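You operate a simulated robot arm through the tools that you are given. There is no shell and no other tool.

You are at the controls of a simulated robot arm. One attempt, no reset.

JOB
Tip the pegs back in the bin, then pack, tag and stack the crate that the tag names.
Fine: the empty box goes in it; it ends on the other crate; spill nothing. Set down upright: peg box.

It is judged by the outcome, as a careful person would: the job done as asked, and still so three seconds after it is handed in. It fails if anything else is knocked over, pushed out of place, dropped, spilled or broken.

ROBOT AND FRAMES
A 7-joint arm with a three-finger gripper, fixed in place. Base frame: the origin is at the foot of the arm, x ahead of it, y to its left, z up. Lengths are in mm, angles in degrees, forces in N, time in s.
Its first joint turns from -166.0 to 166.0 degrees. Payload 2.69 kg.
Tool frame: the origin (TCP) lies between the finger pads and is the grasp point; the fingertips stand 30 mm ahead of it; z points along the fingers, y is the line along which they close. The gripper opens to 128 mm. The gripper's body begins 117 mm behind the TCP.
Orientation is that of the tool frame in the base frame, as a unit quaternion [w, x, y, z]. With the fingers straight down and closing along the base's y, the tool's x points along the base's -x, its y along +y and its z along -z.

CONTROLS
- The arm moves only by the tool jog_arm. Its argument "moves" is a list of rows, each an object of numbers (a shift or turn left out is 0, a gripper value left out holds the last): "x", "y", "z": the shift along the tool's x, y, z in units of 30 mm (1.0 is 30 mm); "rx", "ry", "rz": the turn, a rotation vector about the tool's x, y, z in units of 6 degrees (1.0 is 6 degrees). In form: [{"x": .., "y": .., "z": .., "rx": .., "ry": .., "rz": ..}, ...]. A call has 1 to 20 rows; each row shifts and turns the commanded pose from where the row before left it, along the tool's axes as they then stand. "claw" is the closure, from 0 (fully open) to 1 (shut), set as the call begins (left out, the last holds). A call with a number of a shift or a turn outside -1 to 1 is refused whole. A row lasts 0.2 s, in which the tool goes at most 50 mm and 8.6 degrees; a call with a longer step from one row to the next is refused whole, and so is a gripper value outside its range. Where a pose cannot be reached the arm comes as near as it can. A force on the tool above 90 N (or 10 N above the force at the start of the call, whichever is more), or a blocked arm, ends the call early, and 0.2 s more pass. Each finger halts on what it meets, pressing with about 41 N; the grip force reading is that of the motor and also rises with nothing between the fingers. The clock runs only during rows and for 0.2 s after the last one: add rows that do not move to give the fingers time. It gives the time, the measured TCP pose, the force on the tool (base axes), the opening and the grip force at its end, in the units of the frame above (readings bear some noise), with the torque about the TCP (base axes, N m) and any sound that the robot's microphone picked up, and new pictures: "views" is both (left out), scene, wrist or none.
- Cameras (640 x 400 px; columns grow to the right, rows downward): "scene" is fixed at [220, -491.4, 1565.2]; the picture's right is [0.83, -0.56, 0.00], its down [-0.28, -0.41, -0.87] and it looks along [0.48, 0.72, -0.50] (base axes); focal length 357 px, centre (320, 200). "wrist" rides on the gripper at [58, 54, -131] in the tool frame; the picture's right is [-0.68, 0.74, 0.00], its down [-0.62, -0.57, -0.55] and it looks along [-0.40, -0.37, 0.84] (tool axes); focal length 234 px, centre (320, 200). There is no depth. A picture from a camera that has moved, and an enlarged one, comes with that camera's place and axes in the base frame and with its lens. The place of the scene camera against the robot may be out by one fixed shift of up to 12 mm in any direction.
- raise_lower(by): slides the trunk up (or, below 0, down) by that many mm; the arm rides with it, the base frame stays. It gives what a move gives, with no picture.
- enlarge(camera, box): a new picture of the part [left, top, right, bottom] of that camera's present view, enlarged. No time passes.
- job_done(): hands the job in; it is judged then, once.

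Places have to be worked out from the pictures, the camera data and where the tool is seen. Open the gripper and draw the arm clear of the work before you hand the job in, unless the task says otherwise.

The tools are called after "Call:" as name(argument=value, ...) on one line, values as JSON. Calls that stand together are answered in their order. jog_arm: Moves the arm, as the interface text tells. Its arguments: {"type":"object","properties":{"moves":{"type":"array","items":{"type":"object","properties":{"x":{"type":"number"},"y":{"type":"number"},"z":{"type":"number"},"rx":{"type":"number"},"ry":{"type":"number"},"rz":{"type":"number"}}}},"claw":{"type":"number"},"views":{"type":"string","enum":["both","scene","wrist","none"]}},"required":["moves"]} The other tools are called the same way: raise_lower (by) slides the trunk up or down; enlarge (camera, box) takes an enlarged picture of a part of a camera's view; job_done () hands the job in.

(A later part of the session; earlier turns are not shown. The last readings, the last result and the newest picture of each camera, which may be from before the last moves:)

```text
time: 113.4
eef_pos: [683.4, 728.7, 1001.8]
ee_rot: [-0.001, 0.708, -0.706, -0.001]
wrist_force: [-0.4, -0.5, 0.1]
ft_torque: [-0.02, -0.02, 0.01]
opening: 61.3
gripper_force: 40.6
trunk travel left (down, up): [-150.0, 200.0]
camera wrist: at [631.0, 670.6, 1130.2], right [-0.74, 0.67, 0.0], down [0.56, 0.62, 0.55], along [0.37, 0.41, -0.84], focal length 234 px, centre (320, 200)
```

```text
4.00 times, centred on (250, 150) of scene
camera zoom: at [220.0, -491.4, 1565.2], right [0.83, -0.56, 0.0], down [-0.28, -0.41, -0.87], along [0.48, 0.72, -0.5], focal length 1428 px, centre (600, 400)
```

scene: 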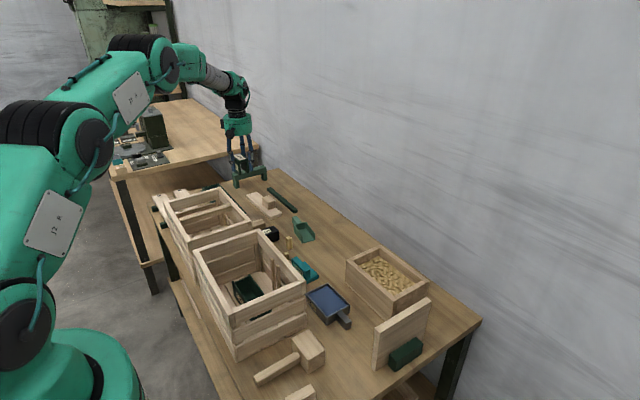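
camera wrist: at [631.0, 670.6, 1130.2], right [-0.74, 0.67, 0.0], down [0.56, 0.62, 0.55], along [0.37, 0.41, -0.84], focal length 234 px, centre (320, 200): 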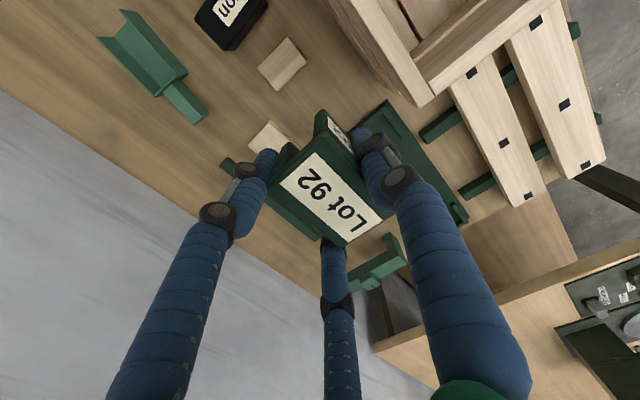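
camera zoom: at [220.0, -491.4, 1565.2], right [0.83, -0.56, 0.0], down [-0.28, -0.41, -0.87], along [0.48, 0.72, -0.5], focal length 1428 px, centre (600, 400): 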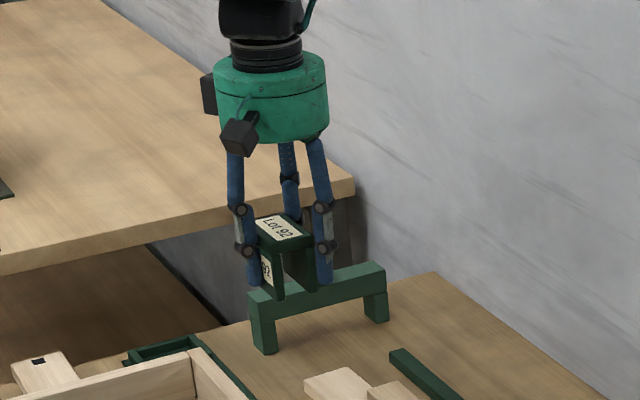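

The tag is held level. I carry it over to the near long wall (x≈384) of the Lot 92 crate, ~70 mm above the rim, to line it up.

Call:
jog_arm(moves=[{"x": 0.5, "y": 0.4}, {"x": 0.87, "y": 0.64}, {"x": 0.87, "y": 0.64}, {"x": 0.87, "y": 0.64}, {"x": 0.87, "y": 0.64}, {"x": 0.87, "y": 0.64}, {"x": 0.87, "y": 0.64}, {"x": 0.87, "y": 0.64}, {"x": 0.87, "y": 0.64}, {"x": 0.87, "y": 0.64}, {"x": 0.87, "y": 0.64}, {"x": 0.87, "y": 0.64}, {"x": 0.87, "y": 0.64}, {"x": 0.87, "y": 0.64}, {"x": 0.87, "y": 0.6}, {"x": 0.12, "y": 0}, {}], views="both")

Call:
enlarge(camera="wrist", box=[180, 0, 500, 260])

Call:
enlarge(camera="scene", box=[160, 160, 300, 340])

```text
time: 117.0
eef_pos: [403.6, 344.5, 999.8]
ee_rot: [-0.001, 0.709, -0.706, 0.0]
wrist_force: [0.4, 0.3, 0.3]
ft_torque: [-0.01, 0.03, -0.01]
opening: 61.0
gripper_force: 40.4
trunk travel left (down, up): [-150.0, 200.0]
camera wrist: at [351.3, 285.9, 1129.3], right [-0.74, 0.67, 0.0], down [0.56, 0.62, 0.55], along [0.37, 0.41, -0.83], focal length 234 px, centre (320, 200)
```

scene: 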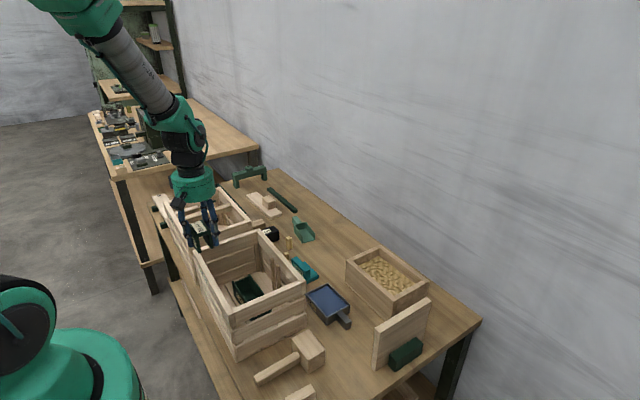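
wrist: 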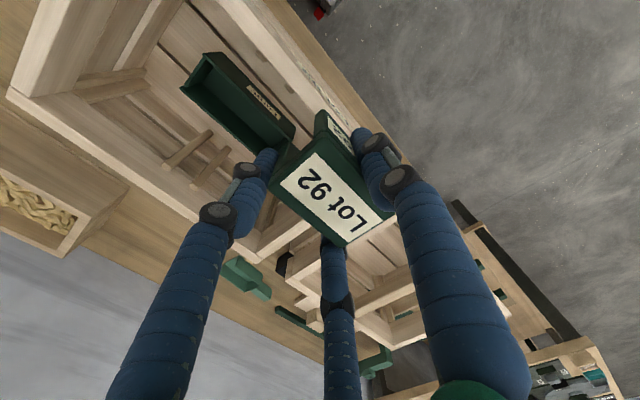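

```text
1.54 times, centred on (340, 130) of wrist
camera zoom: at [351.3, 285.9, 1129.3], right [-0.74, 0.67, 0.0], down [0.56, 0.62, 0.55], along [0.37, 0.41, -0.83], focal length 360 px, centre (289, 308)
```

zoom: 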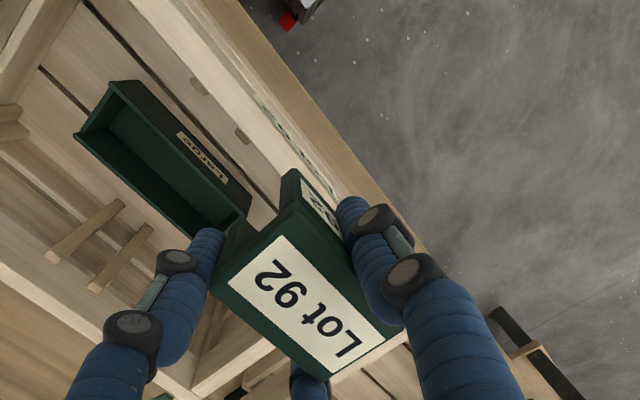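

```text
2.22 times, centred on (230, 250) of scene
camera zoom: at [220.0, -491.4, 1565.2], right [0.83, -0.56, 0.0], down [-0.28, -0.41, -0.87], along [0.48, 0.72, -0.5], focal length 794 px, centre (520, 89)
```

zoom: 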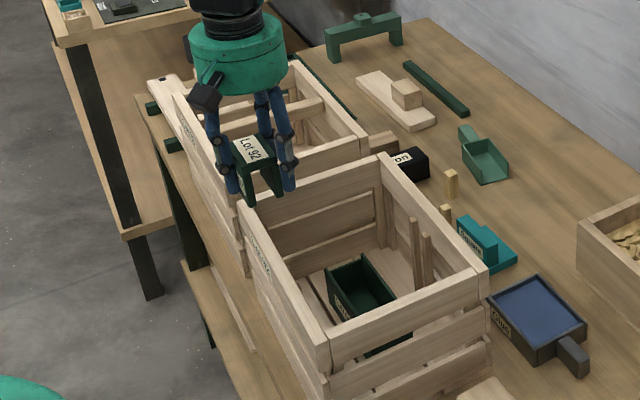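

Call:
enlarge(camera="wrist", box=[220, 0, 380, 120])

Call:
enlarge(camera="wrist", box=[270, 200, 430, 300])

```text
3.33 times, centred on (300, 60) of wrist
camera zoom: at [351.3, 285.9, 1129.3], right [-0.74, 0.67, 0.0], down [0.56, 0.62, 0.55], along [0.37, 0.41, -0.83], focal length 781 px, centre (387, 667)
```

zoom: 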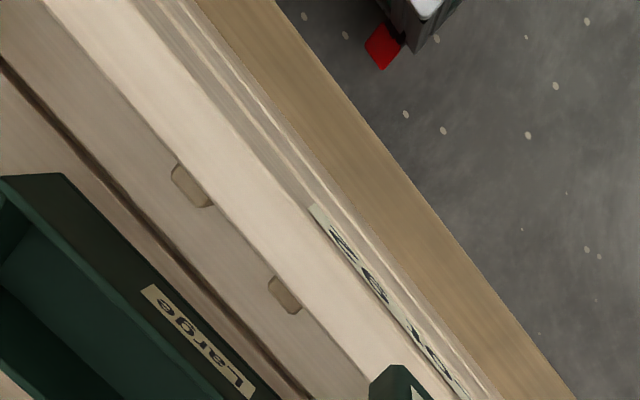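

```text
4.00 times, centred on (350, 250) of wrist
camera zoom: at [351.3, 285.9, 1129.3], right [-0.74, 0.67, 0.0], down [0.56, 0.62, 0.55], along [0.37, 0.41, -0.83], focal length 937 px, centre (200, 0)
```

zoom: 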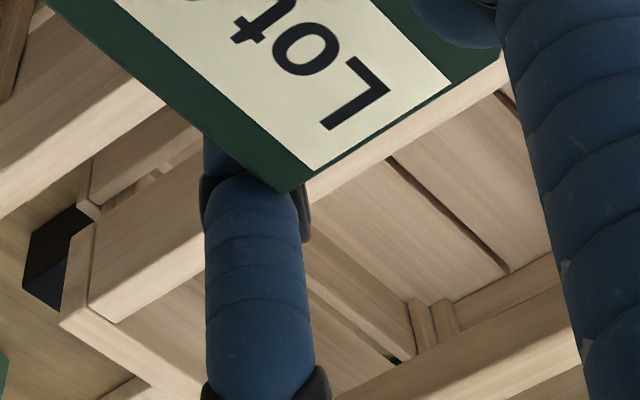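

Wall top spans x≈376–391 here; clip gap centre is ~13 mm to −x of the TCP. I shift 7 mm toward −x and come down until the legs are just above the rim.

Call:
jog_arm(moves=[{"y": 0.233}, {"z": 0.6}, {"z": 0.6}, {"z": 0.5}, {}], views="both")

Call:
enlarge(camera="wrist", box=[220, 40, 400, 180])

Call:
enlarge(camera="scene", box=[180, 190, 250, 260])

```text
time: 118.2
eef_pos: [398.6, 343.9, 949.5]
ee_rot: [-0.001, 0.709, -0.706, 0.0]
wrist_force: [-0.8, 0.0, -1.0]
ft_torque: [0.01, 0.0, -0.01]
opening: 61.0
gripper_force: 40.8
trunk travel left (down, up): [-150.0, 200.0]
camera wrist: at [344.6, 285.9, 1078.5], right [-0.74, 0.67, 0.0], down [0.56, 0.62, 0.55], along [0.37, 0.41, -0.83], focal length 234 px, centre (320, 200)
```

scene: 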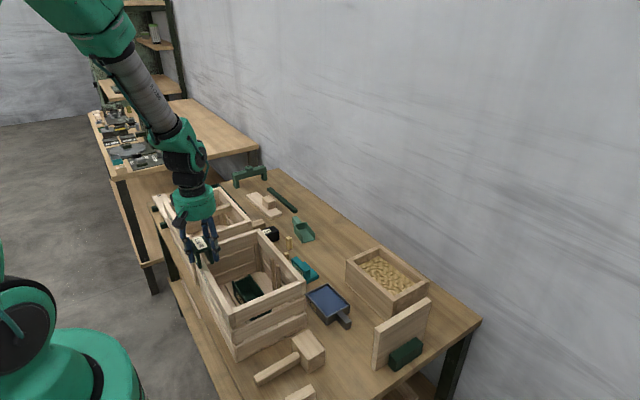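
wrist: 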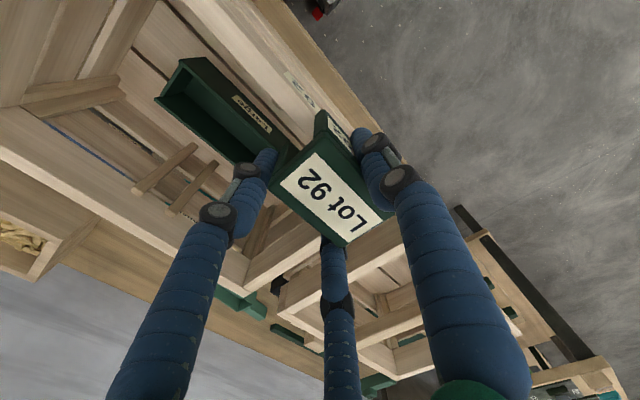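

```text
2.86 times, centred on (310, 110) of wrist
camera zoom: at [344.6, 285.9, 1078.5], right [-0.74, 0.67, 0.0], down [0.56, 0.62, 0.55], along [0.37, 0.41, -0.83], focal length 669 px, centre (349, 457)
```

zoom: 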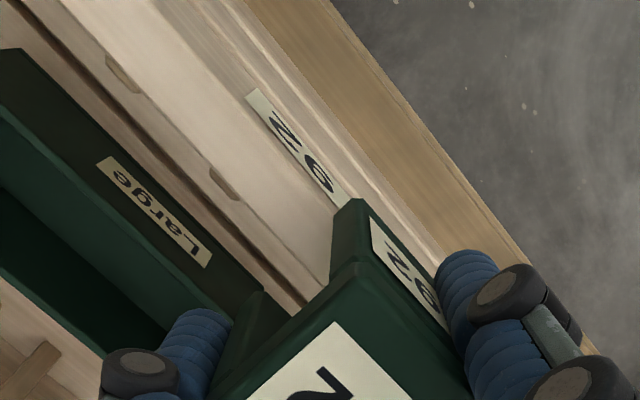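

```text
5.71 times, centred on (215, 225) of scene
camera zoom: at [220.0, -491.4, 1565.2], right [0.83, -0.56, 0.0], down [-0.28, -0.41, -0.87], along [0.48, 0.72, -0.5], focal length 2041 px, centre (920, 57)
```

zoom: 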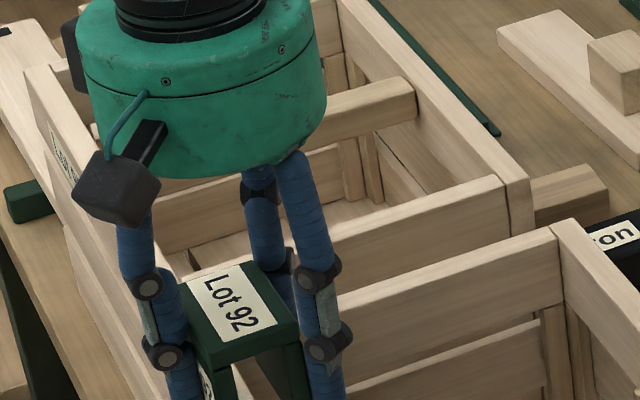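

Call:
enlarge(camera="wrist", box=[270, 80, 350, 140])

Call:
enlarge(camera="wrist", box=[230, 40, 310, 100])

```text
6.67 times, centred on (310, 110) of wrist
camera zoom: at [344.6, 285.9, 1078.5], right [-0.74, 0.67, 0.0], down [0.56, 0.62, 0.55], along [0.37, 0.41, -0.83], focal length 1561 px, centre (387, 800)
```

zoom: 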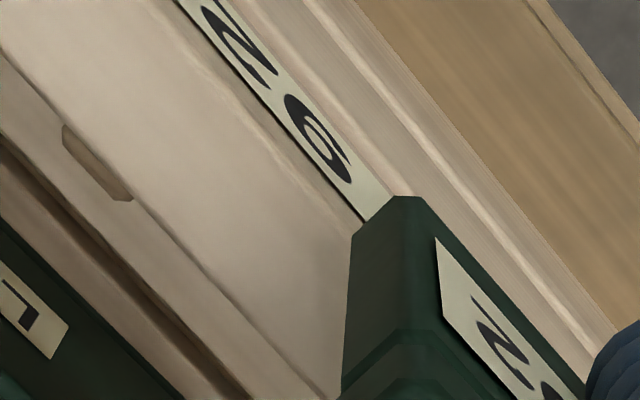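

```text
6.67 times, centred on (270, 70) of wrist
camera zoom: at [344.6, 285.9, 1078.5], right [-0.74, 0.67, 0.0], down [0.56, 0.62, 0.55], along [0.37, 0.41, -0.83], focal length 1561 px, centre (653, 1067)
```

zoom: 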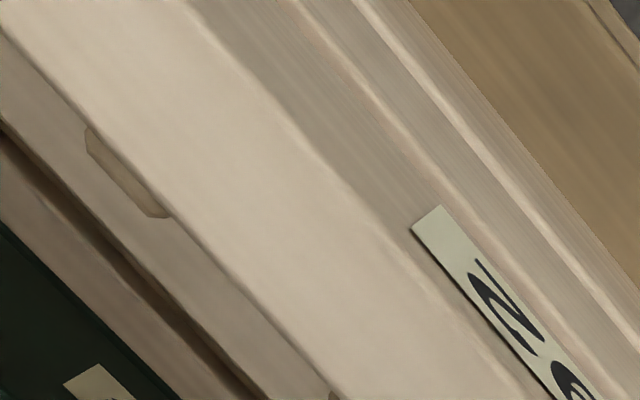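

The near leg's inner face is only ~1 mm outside the wall, so I shift 3 mm further toward −x to centre the gap, then lower the clip over the wall gradually.

Call:
jog_arm(moves=[{"y": 0.1}, {}, {"z": 0.3}, {"z": 0.3}, {}], views="wrist")

Call:
enlarge(camera="wrist", box=[230, 60, 390, 180])

```text
time: 119.4
eef_pos: [395.2, 344.5, 931.0]
ee_rot: [-0.002, 0.708, -0.706, 0.0]
wrist_force: [0.2, 0.0, -0.3]
ft_torque: [0.02, 0.01, -0.02]
opening: 60.9
gripper_force: 41.7
trunk travel left (down, up): [-150.0, 200.0]
camera wrist: at [342.5, 286.4, 1059.9], right [-0.74, 0.67, 0.0], down [0.56, 0.62, 0.55], along [0.37, 0.41, -0.83], focal length 234 px, centre (320, 200)
```

wrist: 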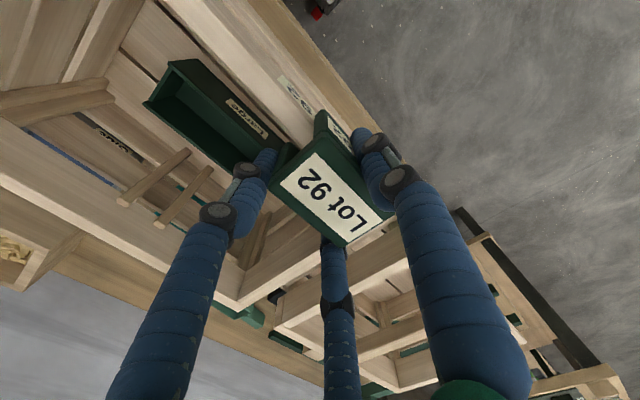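

```text
3.33 times, centred on (310, 120) of wrist
camera zoom: at [342.5, 286.4, 1059.9], right [-0.74, 0.67, 0.0], down [0.56, 0.62, 0.55], along [0.37, 0.41, -0.83], focal length 781 px, centre (353, 467)
```

zoom: 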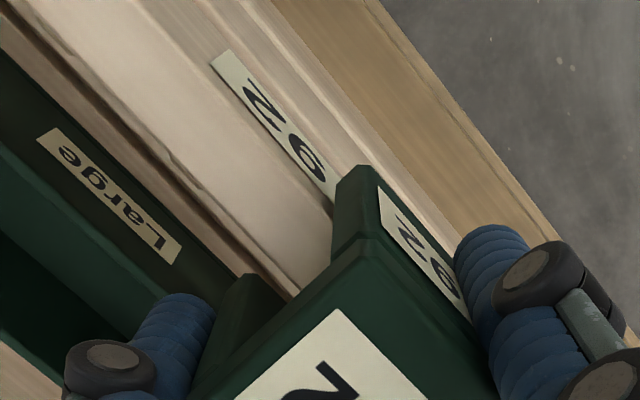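

The legs are now straddling the wall with no contact force. Continuing down until the clip seats on the rim.

Call:
jog_arm(moves=[{"z": 0.4}, {"z": 0.4}, {"z": 0.4}, {}], views="none")

Call:
jog_arm(moves=[{"z": 0.12}, {}], views="wrist")

```text
time: 120.4
eef_pos: [394.2, 343.6, 894.2]
ee_rot: [-0.001, 0.708, -0.706, 0.0]
wrist_force: [0.0, -0.2, 0.1]
ft_torque: [-0.01, -0.01, 0.03]
opening: 60.8
gripper_force: 41.7
trunk travel left (down, up): [-150.0, 200.0]
```

```text
time: 121.0
eef_pos: [394.6, 343.1, 890.6]
ee_rot: [-0.002, 0.708, -0.706, 0.0]
wrist_force: [0.8, -0.2, 0.0]
ft_torque: [0.05, 0.05, 0.02]
opening: 60.8
gripper_force: 40.9
trunk travel left (down, up): [-150.0, 200.0]
camera wrist: at [341.7, 286.2, 1020.1], right [-0.74, 0.67, 0.0], down [0.56, 0.62, 0.55], along [0.37, 0.41, -0.83], focal length 234 px, centre (320, 200)
```

wrist: 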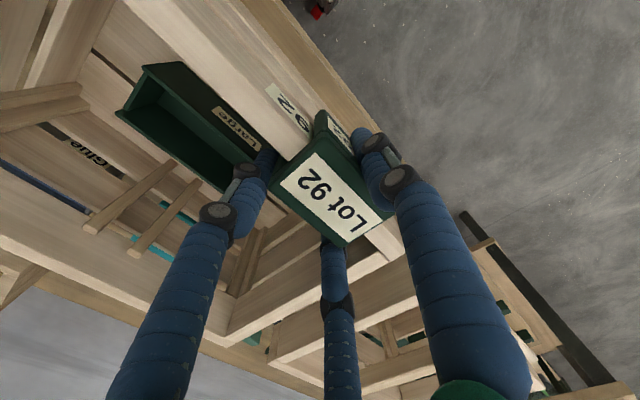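

Still free. Small steps with force checks.

Call:
jog_arm(moves=[{"z": 0.1}, {}], views="none")

Call:
jog_arm(moves=[{"z": 0.08}, {}], views="none")

```text
time: 121.6
eef_pos: [394.1, 344.4, 889.4]
ee_rot: [-0.003, 0.708, -0.706, 0.0]
wrist_force: [-4.6, -4.9, 32.4]
ft_torque: [-0.16, 0.3, 0.07]
opening: 60.9
gripper_force: 41.0
trunk travel left (down, up): [-150.0, 200.0]
```

```text
time: 122.2
eef_pos: [395.3, 344.9, 886.4]
ee_rot: [-0.003, 0.708, -0.706, 0.0]
wrist_force: [-2.8, 0.1, 39.3]
ft_torque: [0.01, 0.49, -0.04]
opening: 61.4
gripper_force: 41.1
trunk travel left (down, up): [-150.0, 200.0]
```

The clip is seated on the rim (contact ~35 N). I relax slightly and open the fingers.

Call:
jog_arm(moves=[{"z": -0.1}, {}], views="none")

Call:
jog_arm(claw=0.3, moves=[{}, {}, {}], views="both")

Call:
enlarge(camera="wrist", box=[200, 60, 440, 260])

```text
time: 122.8
eef_pos: [393.5, 341.4, 886.5]
ee_rot: [0.001, 0.708, -0.706, 0.0]
wrist_force: [-0.3, 0.7, 0.4]
ft_torque: [-0.01, -0.01, -0.02]
opening: 61.1
gripper_force: 40.8
trunk travel left (down, up): [-150.0, 200.0]
```

```text
time: 123.6
eef_pos: [394.0, 342.3, 889.3]
ee_rot: [-0.002, 0.707, -0.707, 0.001]
wrist_force: [0.2, -0.3, -0.4]
ft_torque: [-0.02, -0.04, -0.02]
opening: 89.7
gripper_force: 0.0
trunk travel left (down, up): [-150.0, 200.0]
camera wrist: at [341.5, 286.1, 1018.6], right [-0.74, 0.67, 0.0], down [0.56, 0.62, 0.55], along [0.37, 0.41, -0.83], focal length 234 px, centre (320, 200)
```

scene: 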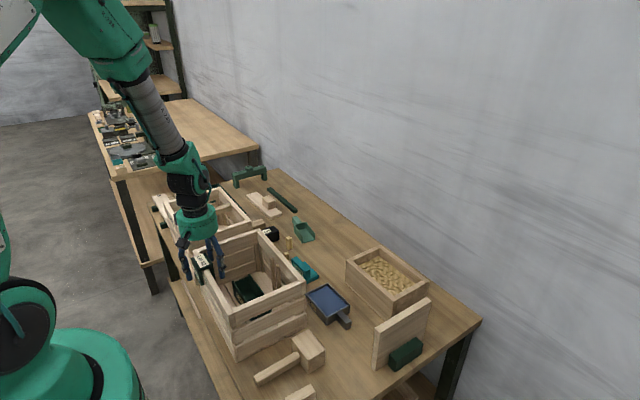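
wrist: 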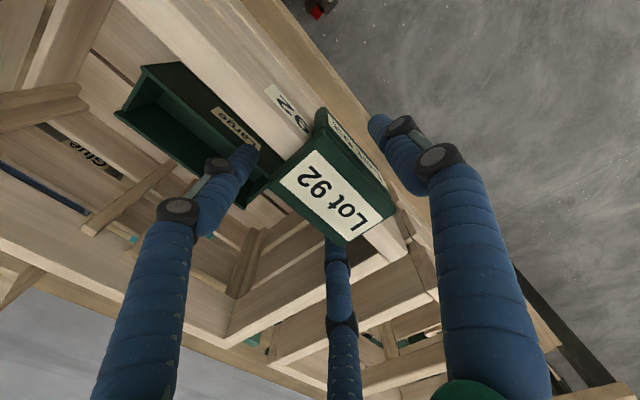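

```text
2.00 times, centred on (320, 160) of wrist
camera zoom: at [341.5, 286.1, 1018.6], right [-0.74, 0.67, 0.0], down [0.56, 0.62, 0.55], along [0.37, 0.41, -0.83], focal length 468 px, centre (320, 280)
```

zoom: 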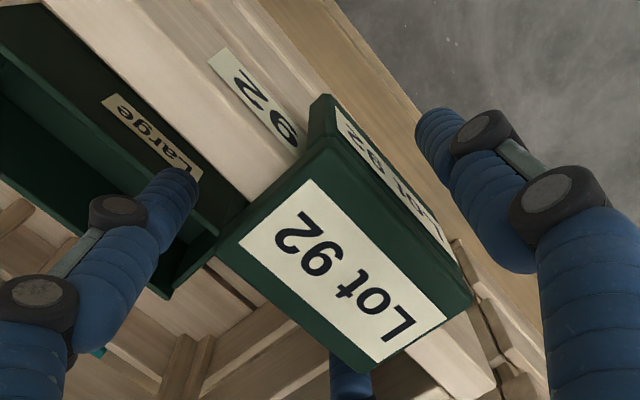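

The tag hangs on the wall. Retreating straight up.

Call:
jog_arm(moves=[{"z": -0.4}, {"z": -0.9}, {"z": -0.9}, {"z": -0.9}, {"z": -0.9}, {"z": -0.9}, {"z": -0.9}, {"z": -0.9}, {}], views="both")

Call:
enlarge(camera="scene", box=[160, 180, 320, 360])

Call:
enlarge(camera="wrist", box=[120, 0, 440, 220])

```text
time: 125.6
eef_pos: [395.0, 343.4, 1088.1]
ee_rot: [-0.002, 0.709, -0.706, -0.001]
wrist_force: [-0.5, 0.0, 1.1]
ft_torque: [0.05, -0.04, 0.02]
opening: 89.7
gripper_force: 0.0
trunk travel left (down, up): [-150.0, 200.0]
camera wrist: at [341.7, 286.6, 1218.8], right [-0.74, 0.67, 0.0], down [0.56, 0.62, 0.55], along [0.37, 0.41, -0.83], focal length 234 px, centre (320, 200)
```

scene: 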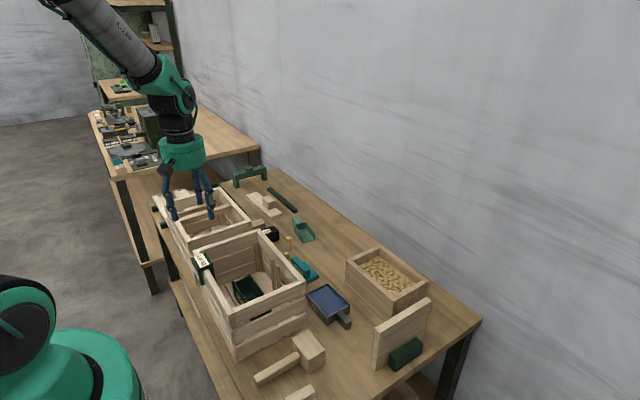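
wrist: 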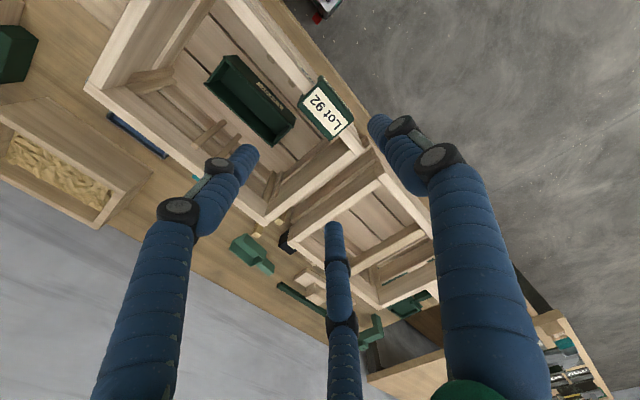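

```text
2.22 times, centred on (240, 270) of scene
camera zoom: at [220.0, -491.4, 1565.2], right [0.83, -0.56, 0.0], down [-0.28, -0.41, -0.87], along [0.48, 0.72, -0.5], focal length 794 px, centre (498, 44)
```

zoom: 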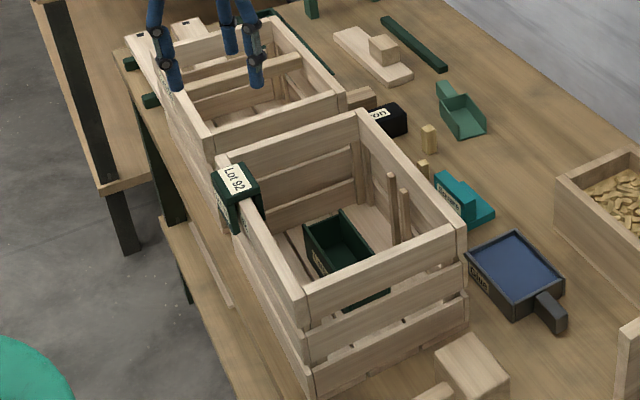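

```text
1.82 times, centred on (280, 110) of wrist
camera zoom: at [341.7, 286.6, 1218.8], right [-0.74, 0.67, 0.0], down [0.56, 0.62, 0.55], along [0.37, 0.41, -0.83], focal length 426 px, centre (393, 364)
```

zoom: 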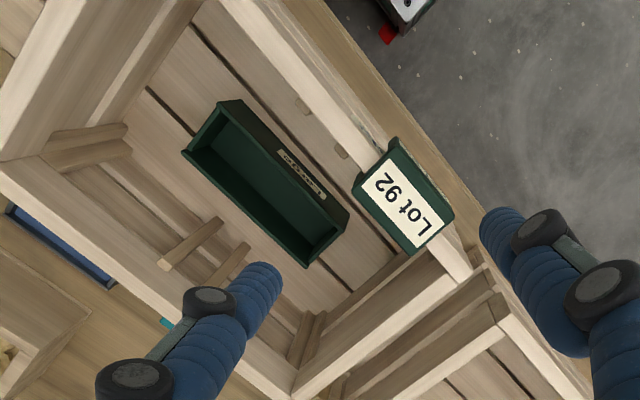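

The tag sits squarely on the Lot 92 crate and the empty box is upright inside. Now the lift: the far long wall (x≈591) has a batten slot at mid-length (y≈271) for the single finger. I move above it to measure the wall.

Call:
jog_arm(moves=[{"x": 0.3, "y": -0.8375, "z": 0.3}, {"x": 0.3, "y": -0.8375, "z": 0.3}, {"x": 0.3, "y": -0.8375, "z": 0.3}, {"x": 0.3, "y": -0.8375, "z": 0.3}, {"x": 0.3, "y": -0.8375, "z": 0.3}, {"x": 0.3, "y": -0.8375, "z": 0.3}, {"x": 0.3, "y": -0.8375, "z": 0.3}, {"x": 0.3, "y": -0.8375, "z": 0.3}, {}], views="both")

Call:
enlarge(camera="wrist", box=[200, 0, 420, 160])

Call:
enlarge(camera="wrist", box=[240, 100, 400, 230])

```text
time: 127.6
eef_pos: [598.1, 272.9, 1017.7]
ee_rot: [-0.002, 0.709, -0.706, 0.0]
wrist_force: [0.5, -0.2, -0.6]
ft_torque: [0.01, 0.04, 0.01]
opening: 89.6
gripper_force: 0.0
trunk travel left (down, up): [-150.0, 200.0]
camera wrist: at [544.9, 214.8, 1147.1], right [-0.74, 0.67, 0.0], down [0.56, 0.62, 0.55], along [0.37, 0.41, -0.84], focal length 234 px, centre (320, 200)
```

scene: 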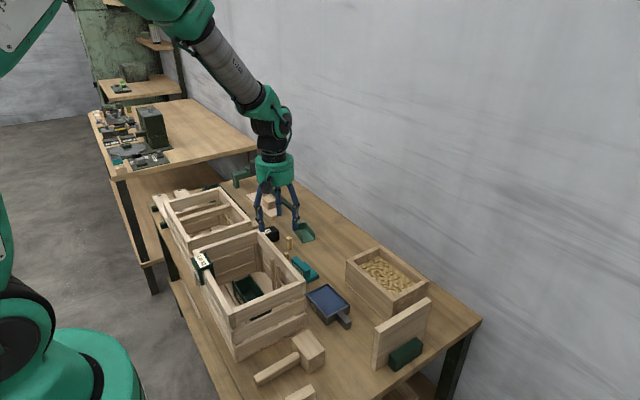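
wrist: 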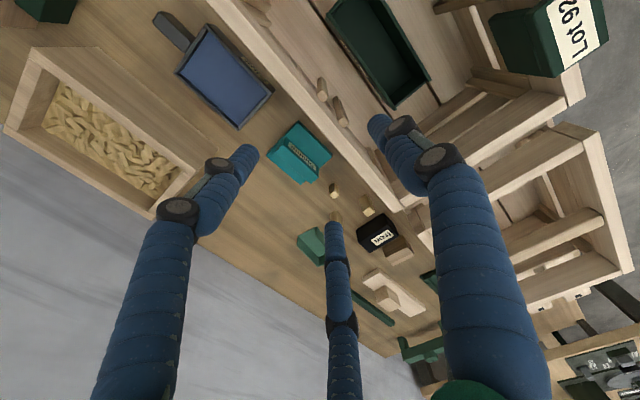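

```text
2.50 times, centred on (310, 80) of wrist
camera zoom: at [544.9, 214.8, 1147.1], right [-0.74, 0.67, 0.0], down [0.56, 0.62, 0.55], along [0.37, 0.41, -0.84], focal length 585 px, centre (345, 500)
```

zoom: 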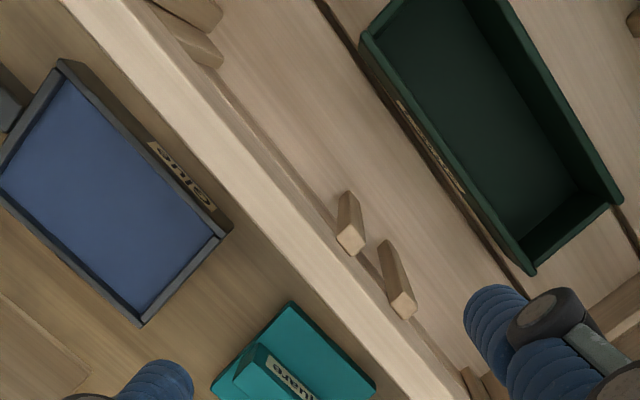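

```text
3.08 times, centred on (320, 165) of wrist
camera zoom: at [544.9, 214.8, 1147.1], right [-0.74, 0.67, 0.0], down [0.56, 0.62, 0.55], along [0.37, 0.41, -0.84], focal length 720 px, centre (320, 308)
```

zoom: 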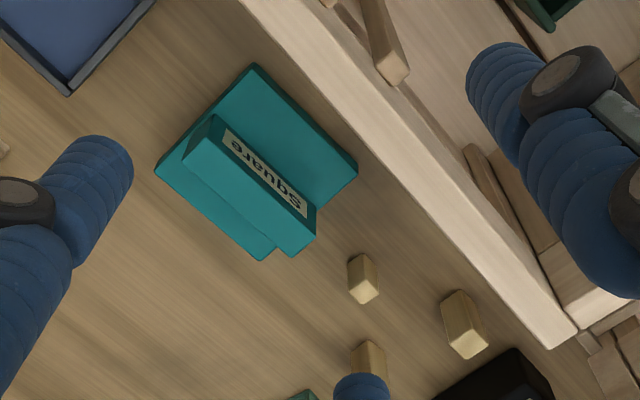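

Wall centre is at x≈585 and the slot centre y≈268. I shift onto it, then descend with the single finger inside the crate and the pair outside.

Call:
jog_arm(moves=[{"x": 0.157, "y": 0.233}, {"z": 0.8}, {"z": 0.8}, {"z": 0.8}, {}], views="both")

Call:
enlarge(camera="wrist", box=[220, 40, 420, 240])

Call:
enlarge(camera="scene", box=[220, 180, 320, 280])

```text
time: 128.8
eef_pos: [588.4, 267.2, 945.1]
ee_rot: [-0.001, 0.708, -0.706, -0.001]
wrist_force: [-0.1, 0.7, 0.2]
ft_torque: [-0.06, -0.01, -0.03]
opening: 89.8
gripper_force: 0.1
trunk travel left (down, up): [-150.0, 200.0]
camera wrist: at [535.6, 208.6, 1074.8], right [-0.74, 0.67, 0.0], down [0.56, 0.62, 0.55], along [0.37, 0.41, -0.83], focal length 234 px, centre (320, 200)
```

scene: 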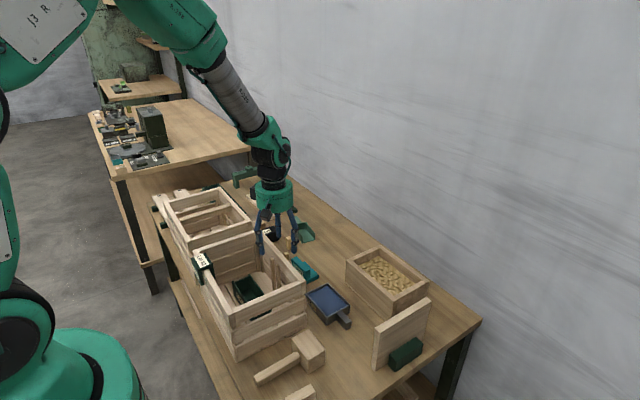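
wrist: 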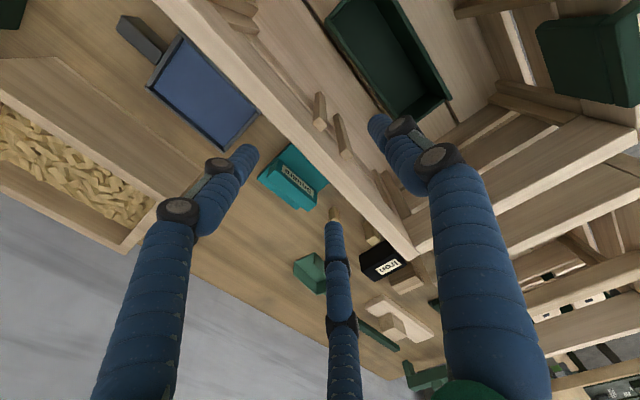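

```text
2.00 times, centred on (320, 140) of wrist
camera zoom: at [535.6, 208.6, 1074.8], right [-0.74, 0.67, 0.0], down [0.56, 0.62, 0.55], along [0.37, 0.41, -0.83], focal length 468 px, centre (320, 320)
```

zoom: 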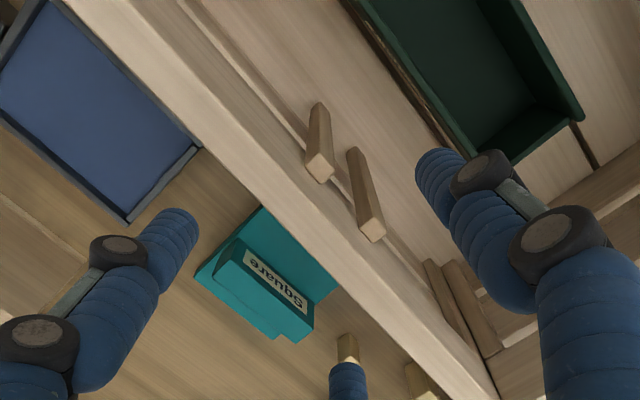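

```text
4.00 times, centred on (270, 230) of scene
camera zoom: at [220.0, -491.4, 1565.2], right [0.83, -0.56, 0.0], down [-0.28, -0.41, -0.87], along [0.48, 0.72, -0.5], focal length 1428 px, centre (520, 80)
```

zoom: 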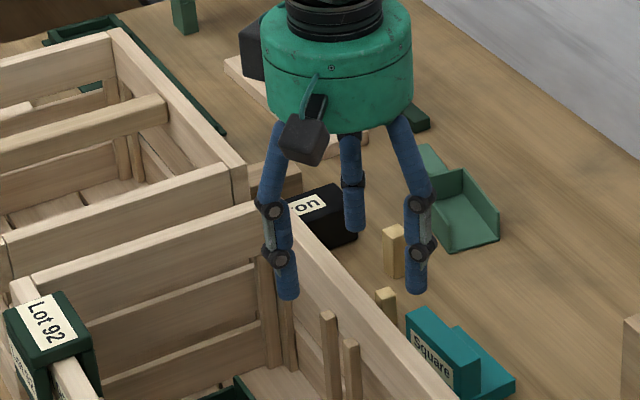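

Alignment is close; a 2 mm tweak each way, then descend to 40 mm below the rim.

Call:
jog_arm(moves=[{"x": -0.05, "y": -0.06}, {"z": 0.7}, {"z": 0.7}, {"z": 0.7}, {"z": 0.65}, {}], views="both")

Call:
enlarge(camera="wrist", box=[220, 40, 420, 240])

```text
time: 130.2
eef_pos: [588.6, 267.7, 865.0]
ee_rot: [-0.002, 0.708, -0.706, 0.0]
wrist_force: [0.0, 0.3, 0.5]
ft_torque: [-0.02, 0.03, -0.04]
opening: 89.3
gripper_force: 0.1
trunk travel left (down, up): [-150.0, 200.0]
camera wrist: at [537.0, 211.0, 993.5], right [-0.74, 0.67, 0.0], down [0.56, 0.62, 0.55], along [0.37, 0.41, -0.84], focal length 234 px, centre (320, 200)
```

scene: 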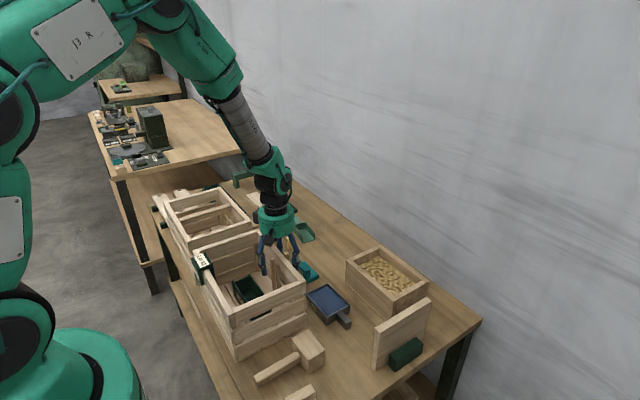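
wrist: 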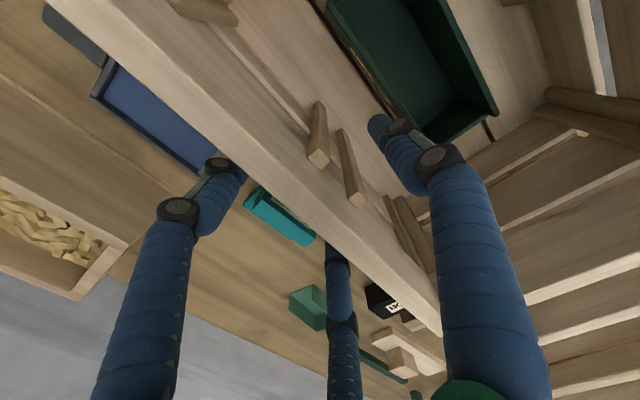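

```text
2.00 times, centred on (320, 140) of wrist
camera zoom: at [537.0, 211.0, 993.5], right [-0.74, 0.67, 0.0], down [0.56, 0.62, 0.55], along [0.37, 0.41, -0.84], focal length 468 px, centre (320, 320)
```

zoom: 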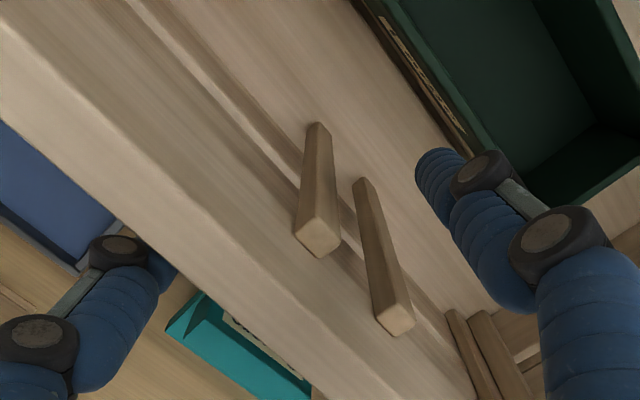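

The fingers straddle the wall with no contact. Closing to grip the wall.

Call:
jog_arm(claw=1, moves=[{}, {}, {}, {}, {}], views="both")

Call:
enlarge(camera="wrist", box=[220, 40, 420, 240])

Call:
enlarge(camera="scene", box=[180, 180, 320, 360])

```text
time: 131.4
eef_pos: [590.7, 268.4, 863.5]
ee_rot: [-0.001, 0.708, -0.706, 0.001]
wrist_force: [1.9, 4.2, 3.9]
ft_torque: [0.12, 0.56, -0.85]
opening: 25.9
gripper_force: 40.9
trunk travel left (down, up): [-150.0, 200.0]
camera wrist: at [536.8, 211.1, 993.9], right [-0.74, 0.67, 0.0], down [0.56, 0.62, 0.55], along [0.37, 0.41, -0.83], focal length 234 px, centre (320, 200)
```

scene: 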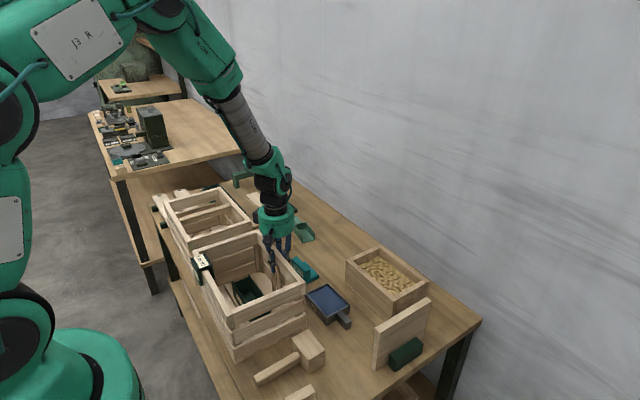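
wrist: 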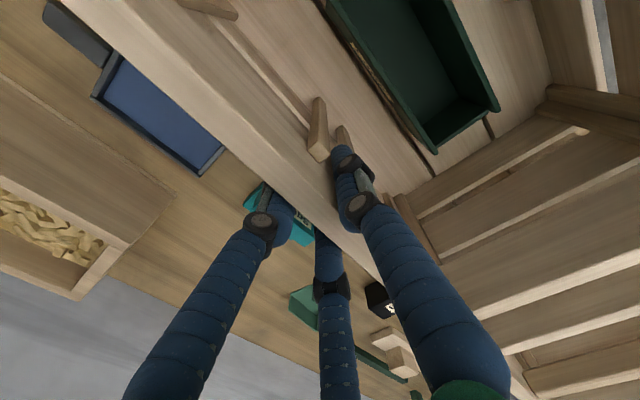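

```text
2.00 times, centred on (320, 140) of wrist
camera zoom: at [536.8, 211.1, 993.9], right [-0.74, 0.67, 0.0], down [0.56, 0.62, 0.55], along [0.37, 0.41, -0.83], focal length 468 px, centre (320, 320)
```

zoom: 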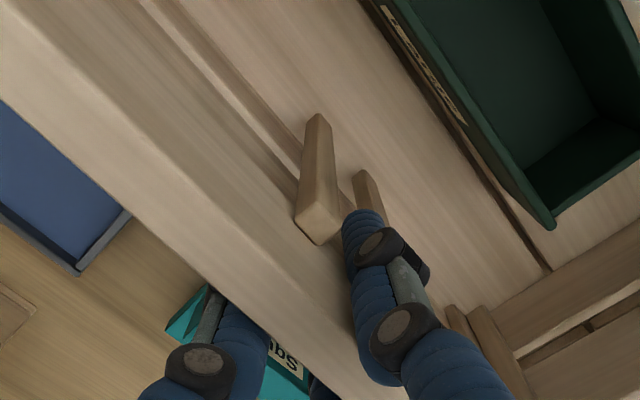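

```text
2.22 times, centred on (250, 270) of scene
camera zoom: at [220.0, -491.4, 1565.2], right [0.83, -0.56, 0.0], down [-0.28, -0.41, -0.87], along [0.48, 0.72, -0.5], focal length 794 px, centre (476, 44)
```

zoom: 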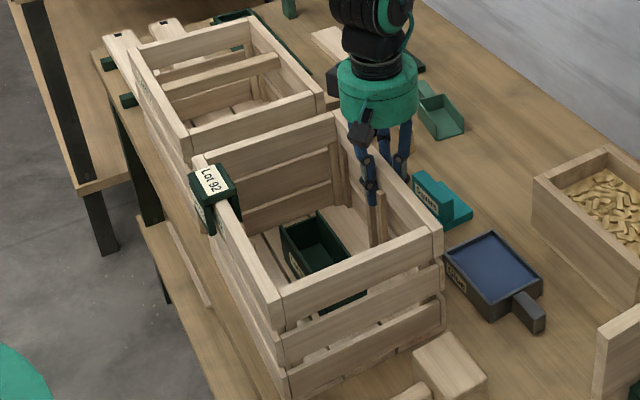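

Grip on the wall is 26 mm opening as predicted, with the inside finger in the slot. I lift just ~15 mm and check weight and tilt.

Call:
jog_arm(moves=[{"z": -0.05}, {"z": -0.1}, {"z": -0.1}, {"z": -0.1}, {"z": -0.1}, {"z": -0.05}, {}, {}], views="both")

Call:
enlarge(camera="scene", box=[180, 180, 320, 360])

```text
time: 133.2
eef_pos: [590.5, 268.7, 879.1]
ee_rot: [-0.001, 0.709, -0.705, 0.0]
wrist_force: [-0.2, -0.1, -8.5]
ft_torque: [0.02, -1.02, 0.02]
opening: 25.4
gripper_force: 41.5
trunk travel left (down, up): [-150.0, 200.0]
camera wrist: at [538.0, 211.0, 1008.7], right [-0.74, 0.67, 0.0], down [0.56, 0.62, 0.55], along [0.37, 0.41, -0.84], focal length 234 px, centre (320, 200)
```

scene: 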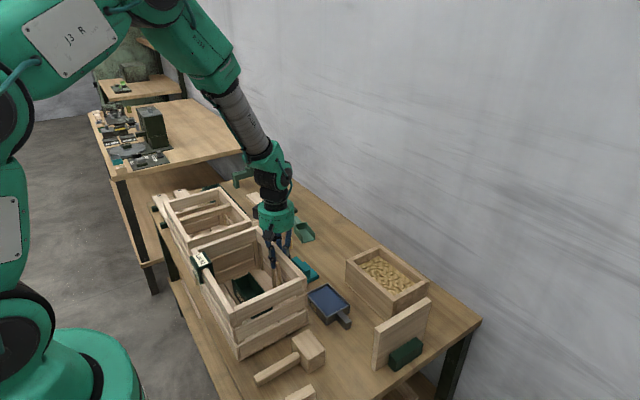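
wrist: 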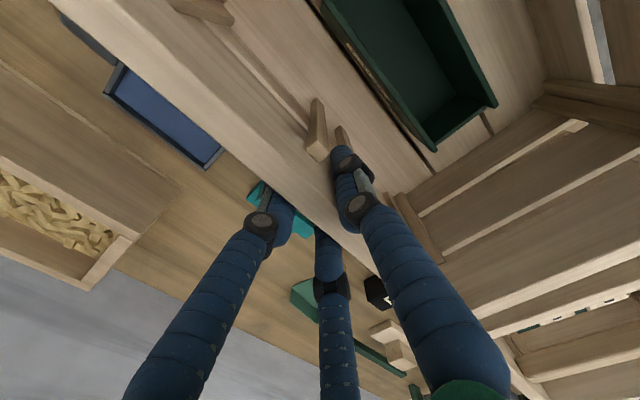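

```text
2.22 times, centred on (250, 270) of scene
camera zoom: at [220.0, -491.4, 1565.2], right [0.83, -0.56, 0.0], down [-0.28, -0.41, -0.87], along [0.48, 0.72, -0.5], focal length 794 px, centre (476, 44)
```

zoom: 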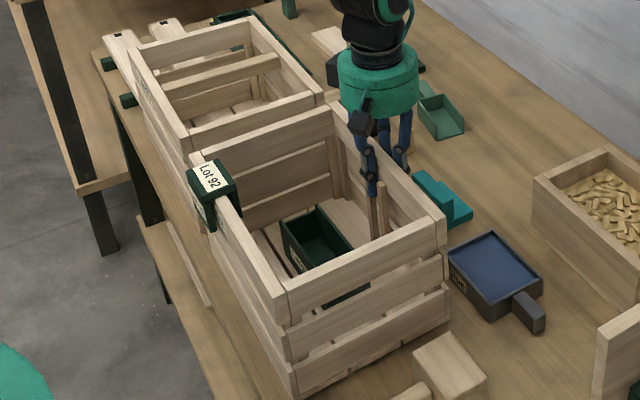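

Reads ~8.7 N and −1 N·m: nearly the full crate weight is carried with only slight sag. Lifting another ~45 mm.

Call:
jog_arm(moves=[{"z": -0.1}, {"z": -0.2}, {"z": -0.3}, {"z": -0.3}, {"z": -0.3}, {"z": -0.2}, {"z": -0.1}, {}, {}], views="both")

Call:
enlarge(camera="scene", box=[180, 170, 320, 360])

Call:
enlarge(camera="wrist", box=[220, 40, 420, 240])

```text
time: 135.2
eef_pos: [592.1, 269.5, 923.9]
ee_rot: [0.0, 0.708, -0.706, 0.0]
wrist_force: [0.5, -0.7, -9.4]
ft_torque: [0.03, -1.04, 0.03]
opening: 25.5
gripper_force: 41.3
trunk travel left (down, up): [-150.0, 200.0]
camera wrist: at [537.8, 211.4, 1053.3], right [-0.74, 0.67, 0.0], down [0.56, 0.62, 0.55], along [0.37, 0.41, -0.84], focal length 234 px, centre (320, 200)
```

scene: 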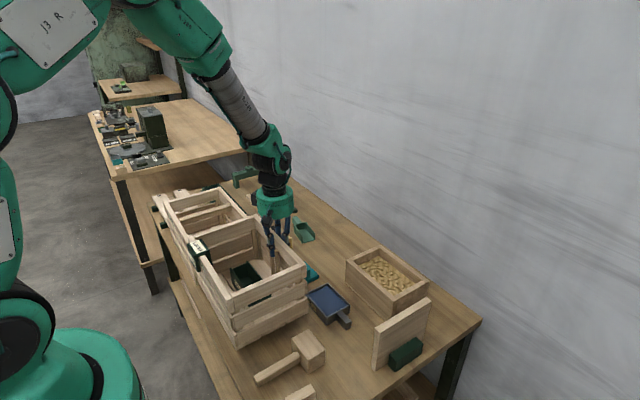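
wrist: 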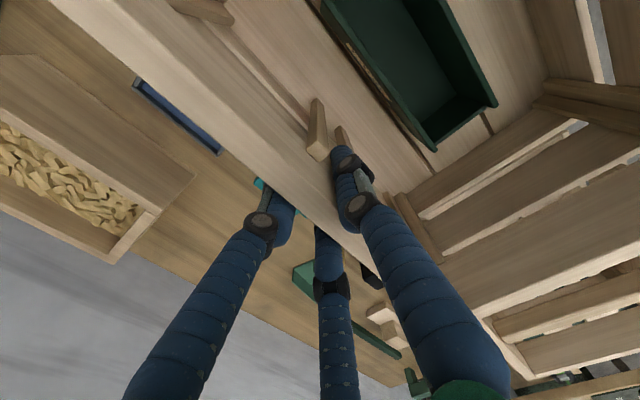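

```text
2.11 times, centred on (250, 265) of scene
camera zoom: at [220.0, -491.4, 1565.2], right [0.83, -0.56, 0.0], down [-0.28, -0.41, -0.87], along [0.48, 0.72, -0.5], focal length 752 px, centre (467, 63)
```

zoom: 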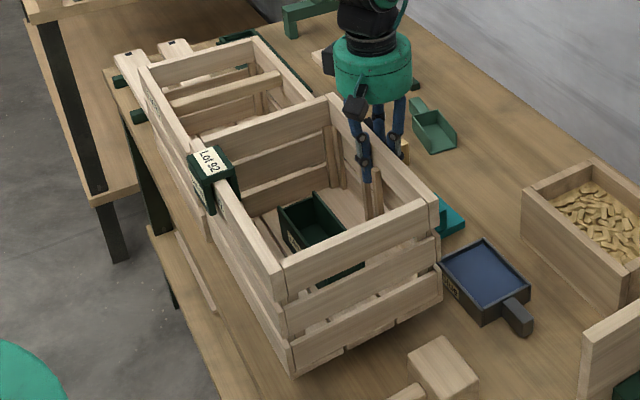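

```text
2.00 times, centred on (320, 140) of wrist
camera zoom: at [537.8, 211.4, 1053.3], right [-0.74, 0.67, 0.0], down [0.56, 0.62, 0.55], along [0.37, 0.41, -0.84], focal length 468 px, centre (320, 320)
```

zoom: 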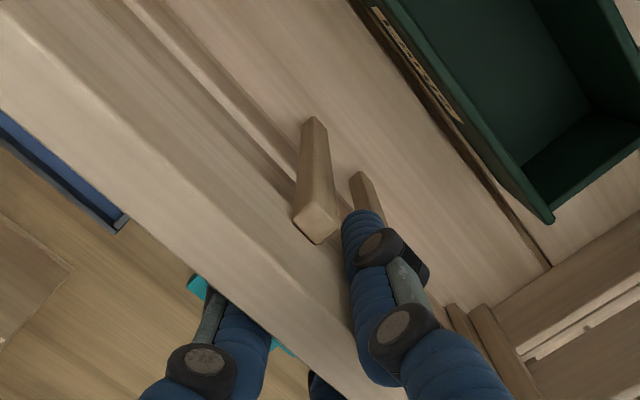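

The crate is fully carried (9.4 N) and stays level. I raise it well above the other crate's rim.

Call:
jog_arm(moves=[{"z": -0.3}, {"z": -0.5}, {"z": -0.6}, {"z": -0.6}, {"z": -0.6}, {"z": -0.6}, {"z": -0.6}, {"z": -0.6}, {"z": -0.6}, {"z": -0.5}, {"z": -0.3}, {"z": -0.1}, {}], views="both")

Call:
enlarge(camera="scene", box=[140, 140, 320, 360])

```text
time: 138.0
eef_pos: [591.0, 269.1, 1101.0]
ee_rot: [-0.001, 0.709, -0.705, 0.0]
wrist_force: [-0.3, -0.4, -8.8]
ft_torque: [0.03, -1.02, -0.02]
opening: 25.5
gripper_force: 41.0
trunk travel left (down, up): [-150.0, 200.0]
camera wrist: at [537.0, 212.0, 1230.1], right [-0.74, 0.67, 0.0], down [0.56, 0.62, 0.55], along [0.37, 0.41, -0.84], focal length 234 px, centre (320, 200)
```

scene: 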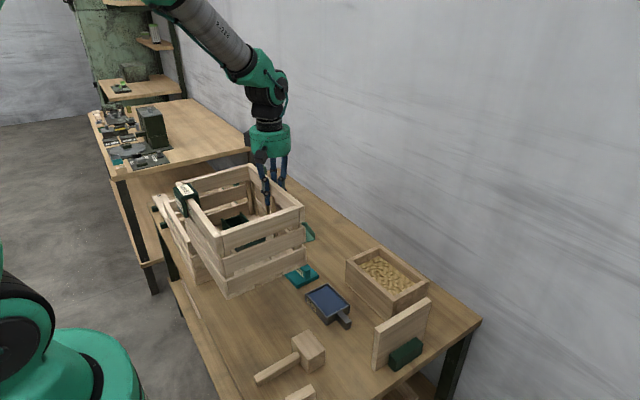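
wrist: 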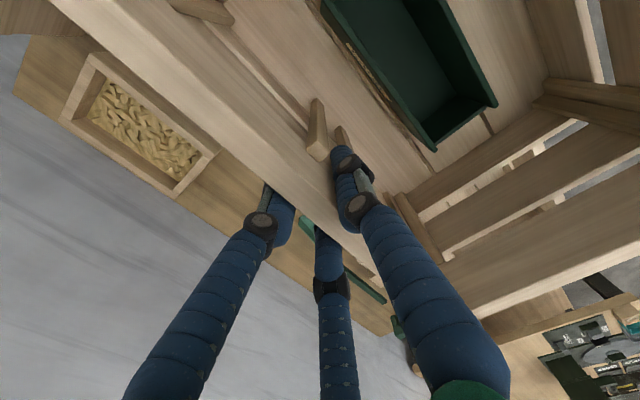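

```text
1.82 times, centred on (230, 250) of scene
camera zoom: at [220.0, -491.4, 1565.2], right [0.83, -0.56, 0.0], down [-0.28, -0.41, -0.87], along [0.48, 0.72, -0.5], focal length 649 px, centre (484, 109)
```

zoom: 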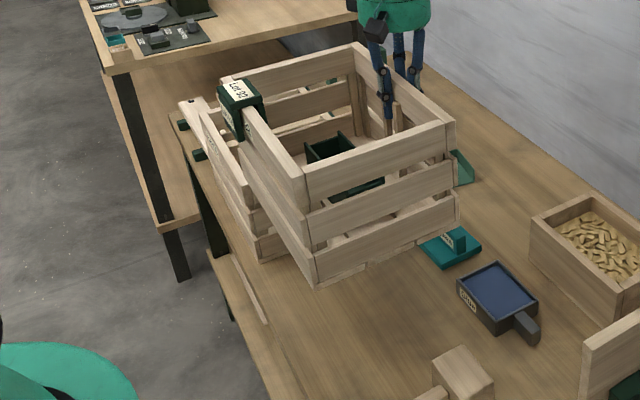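

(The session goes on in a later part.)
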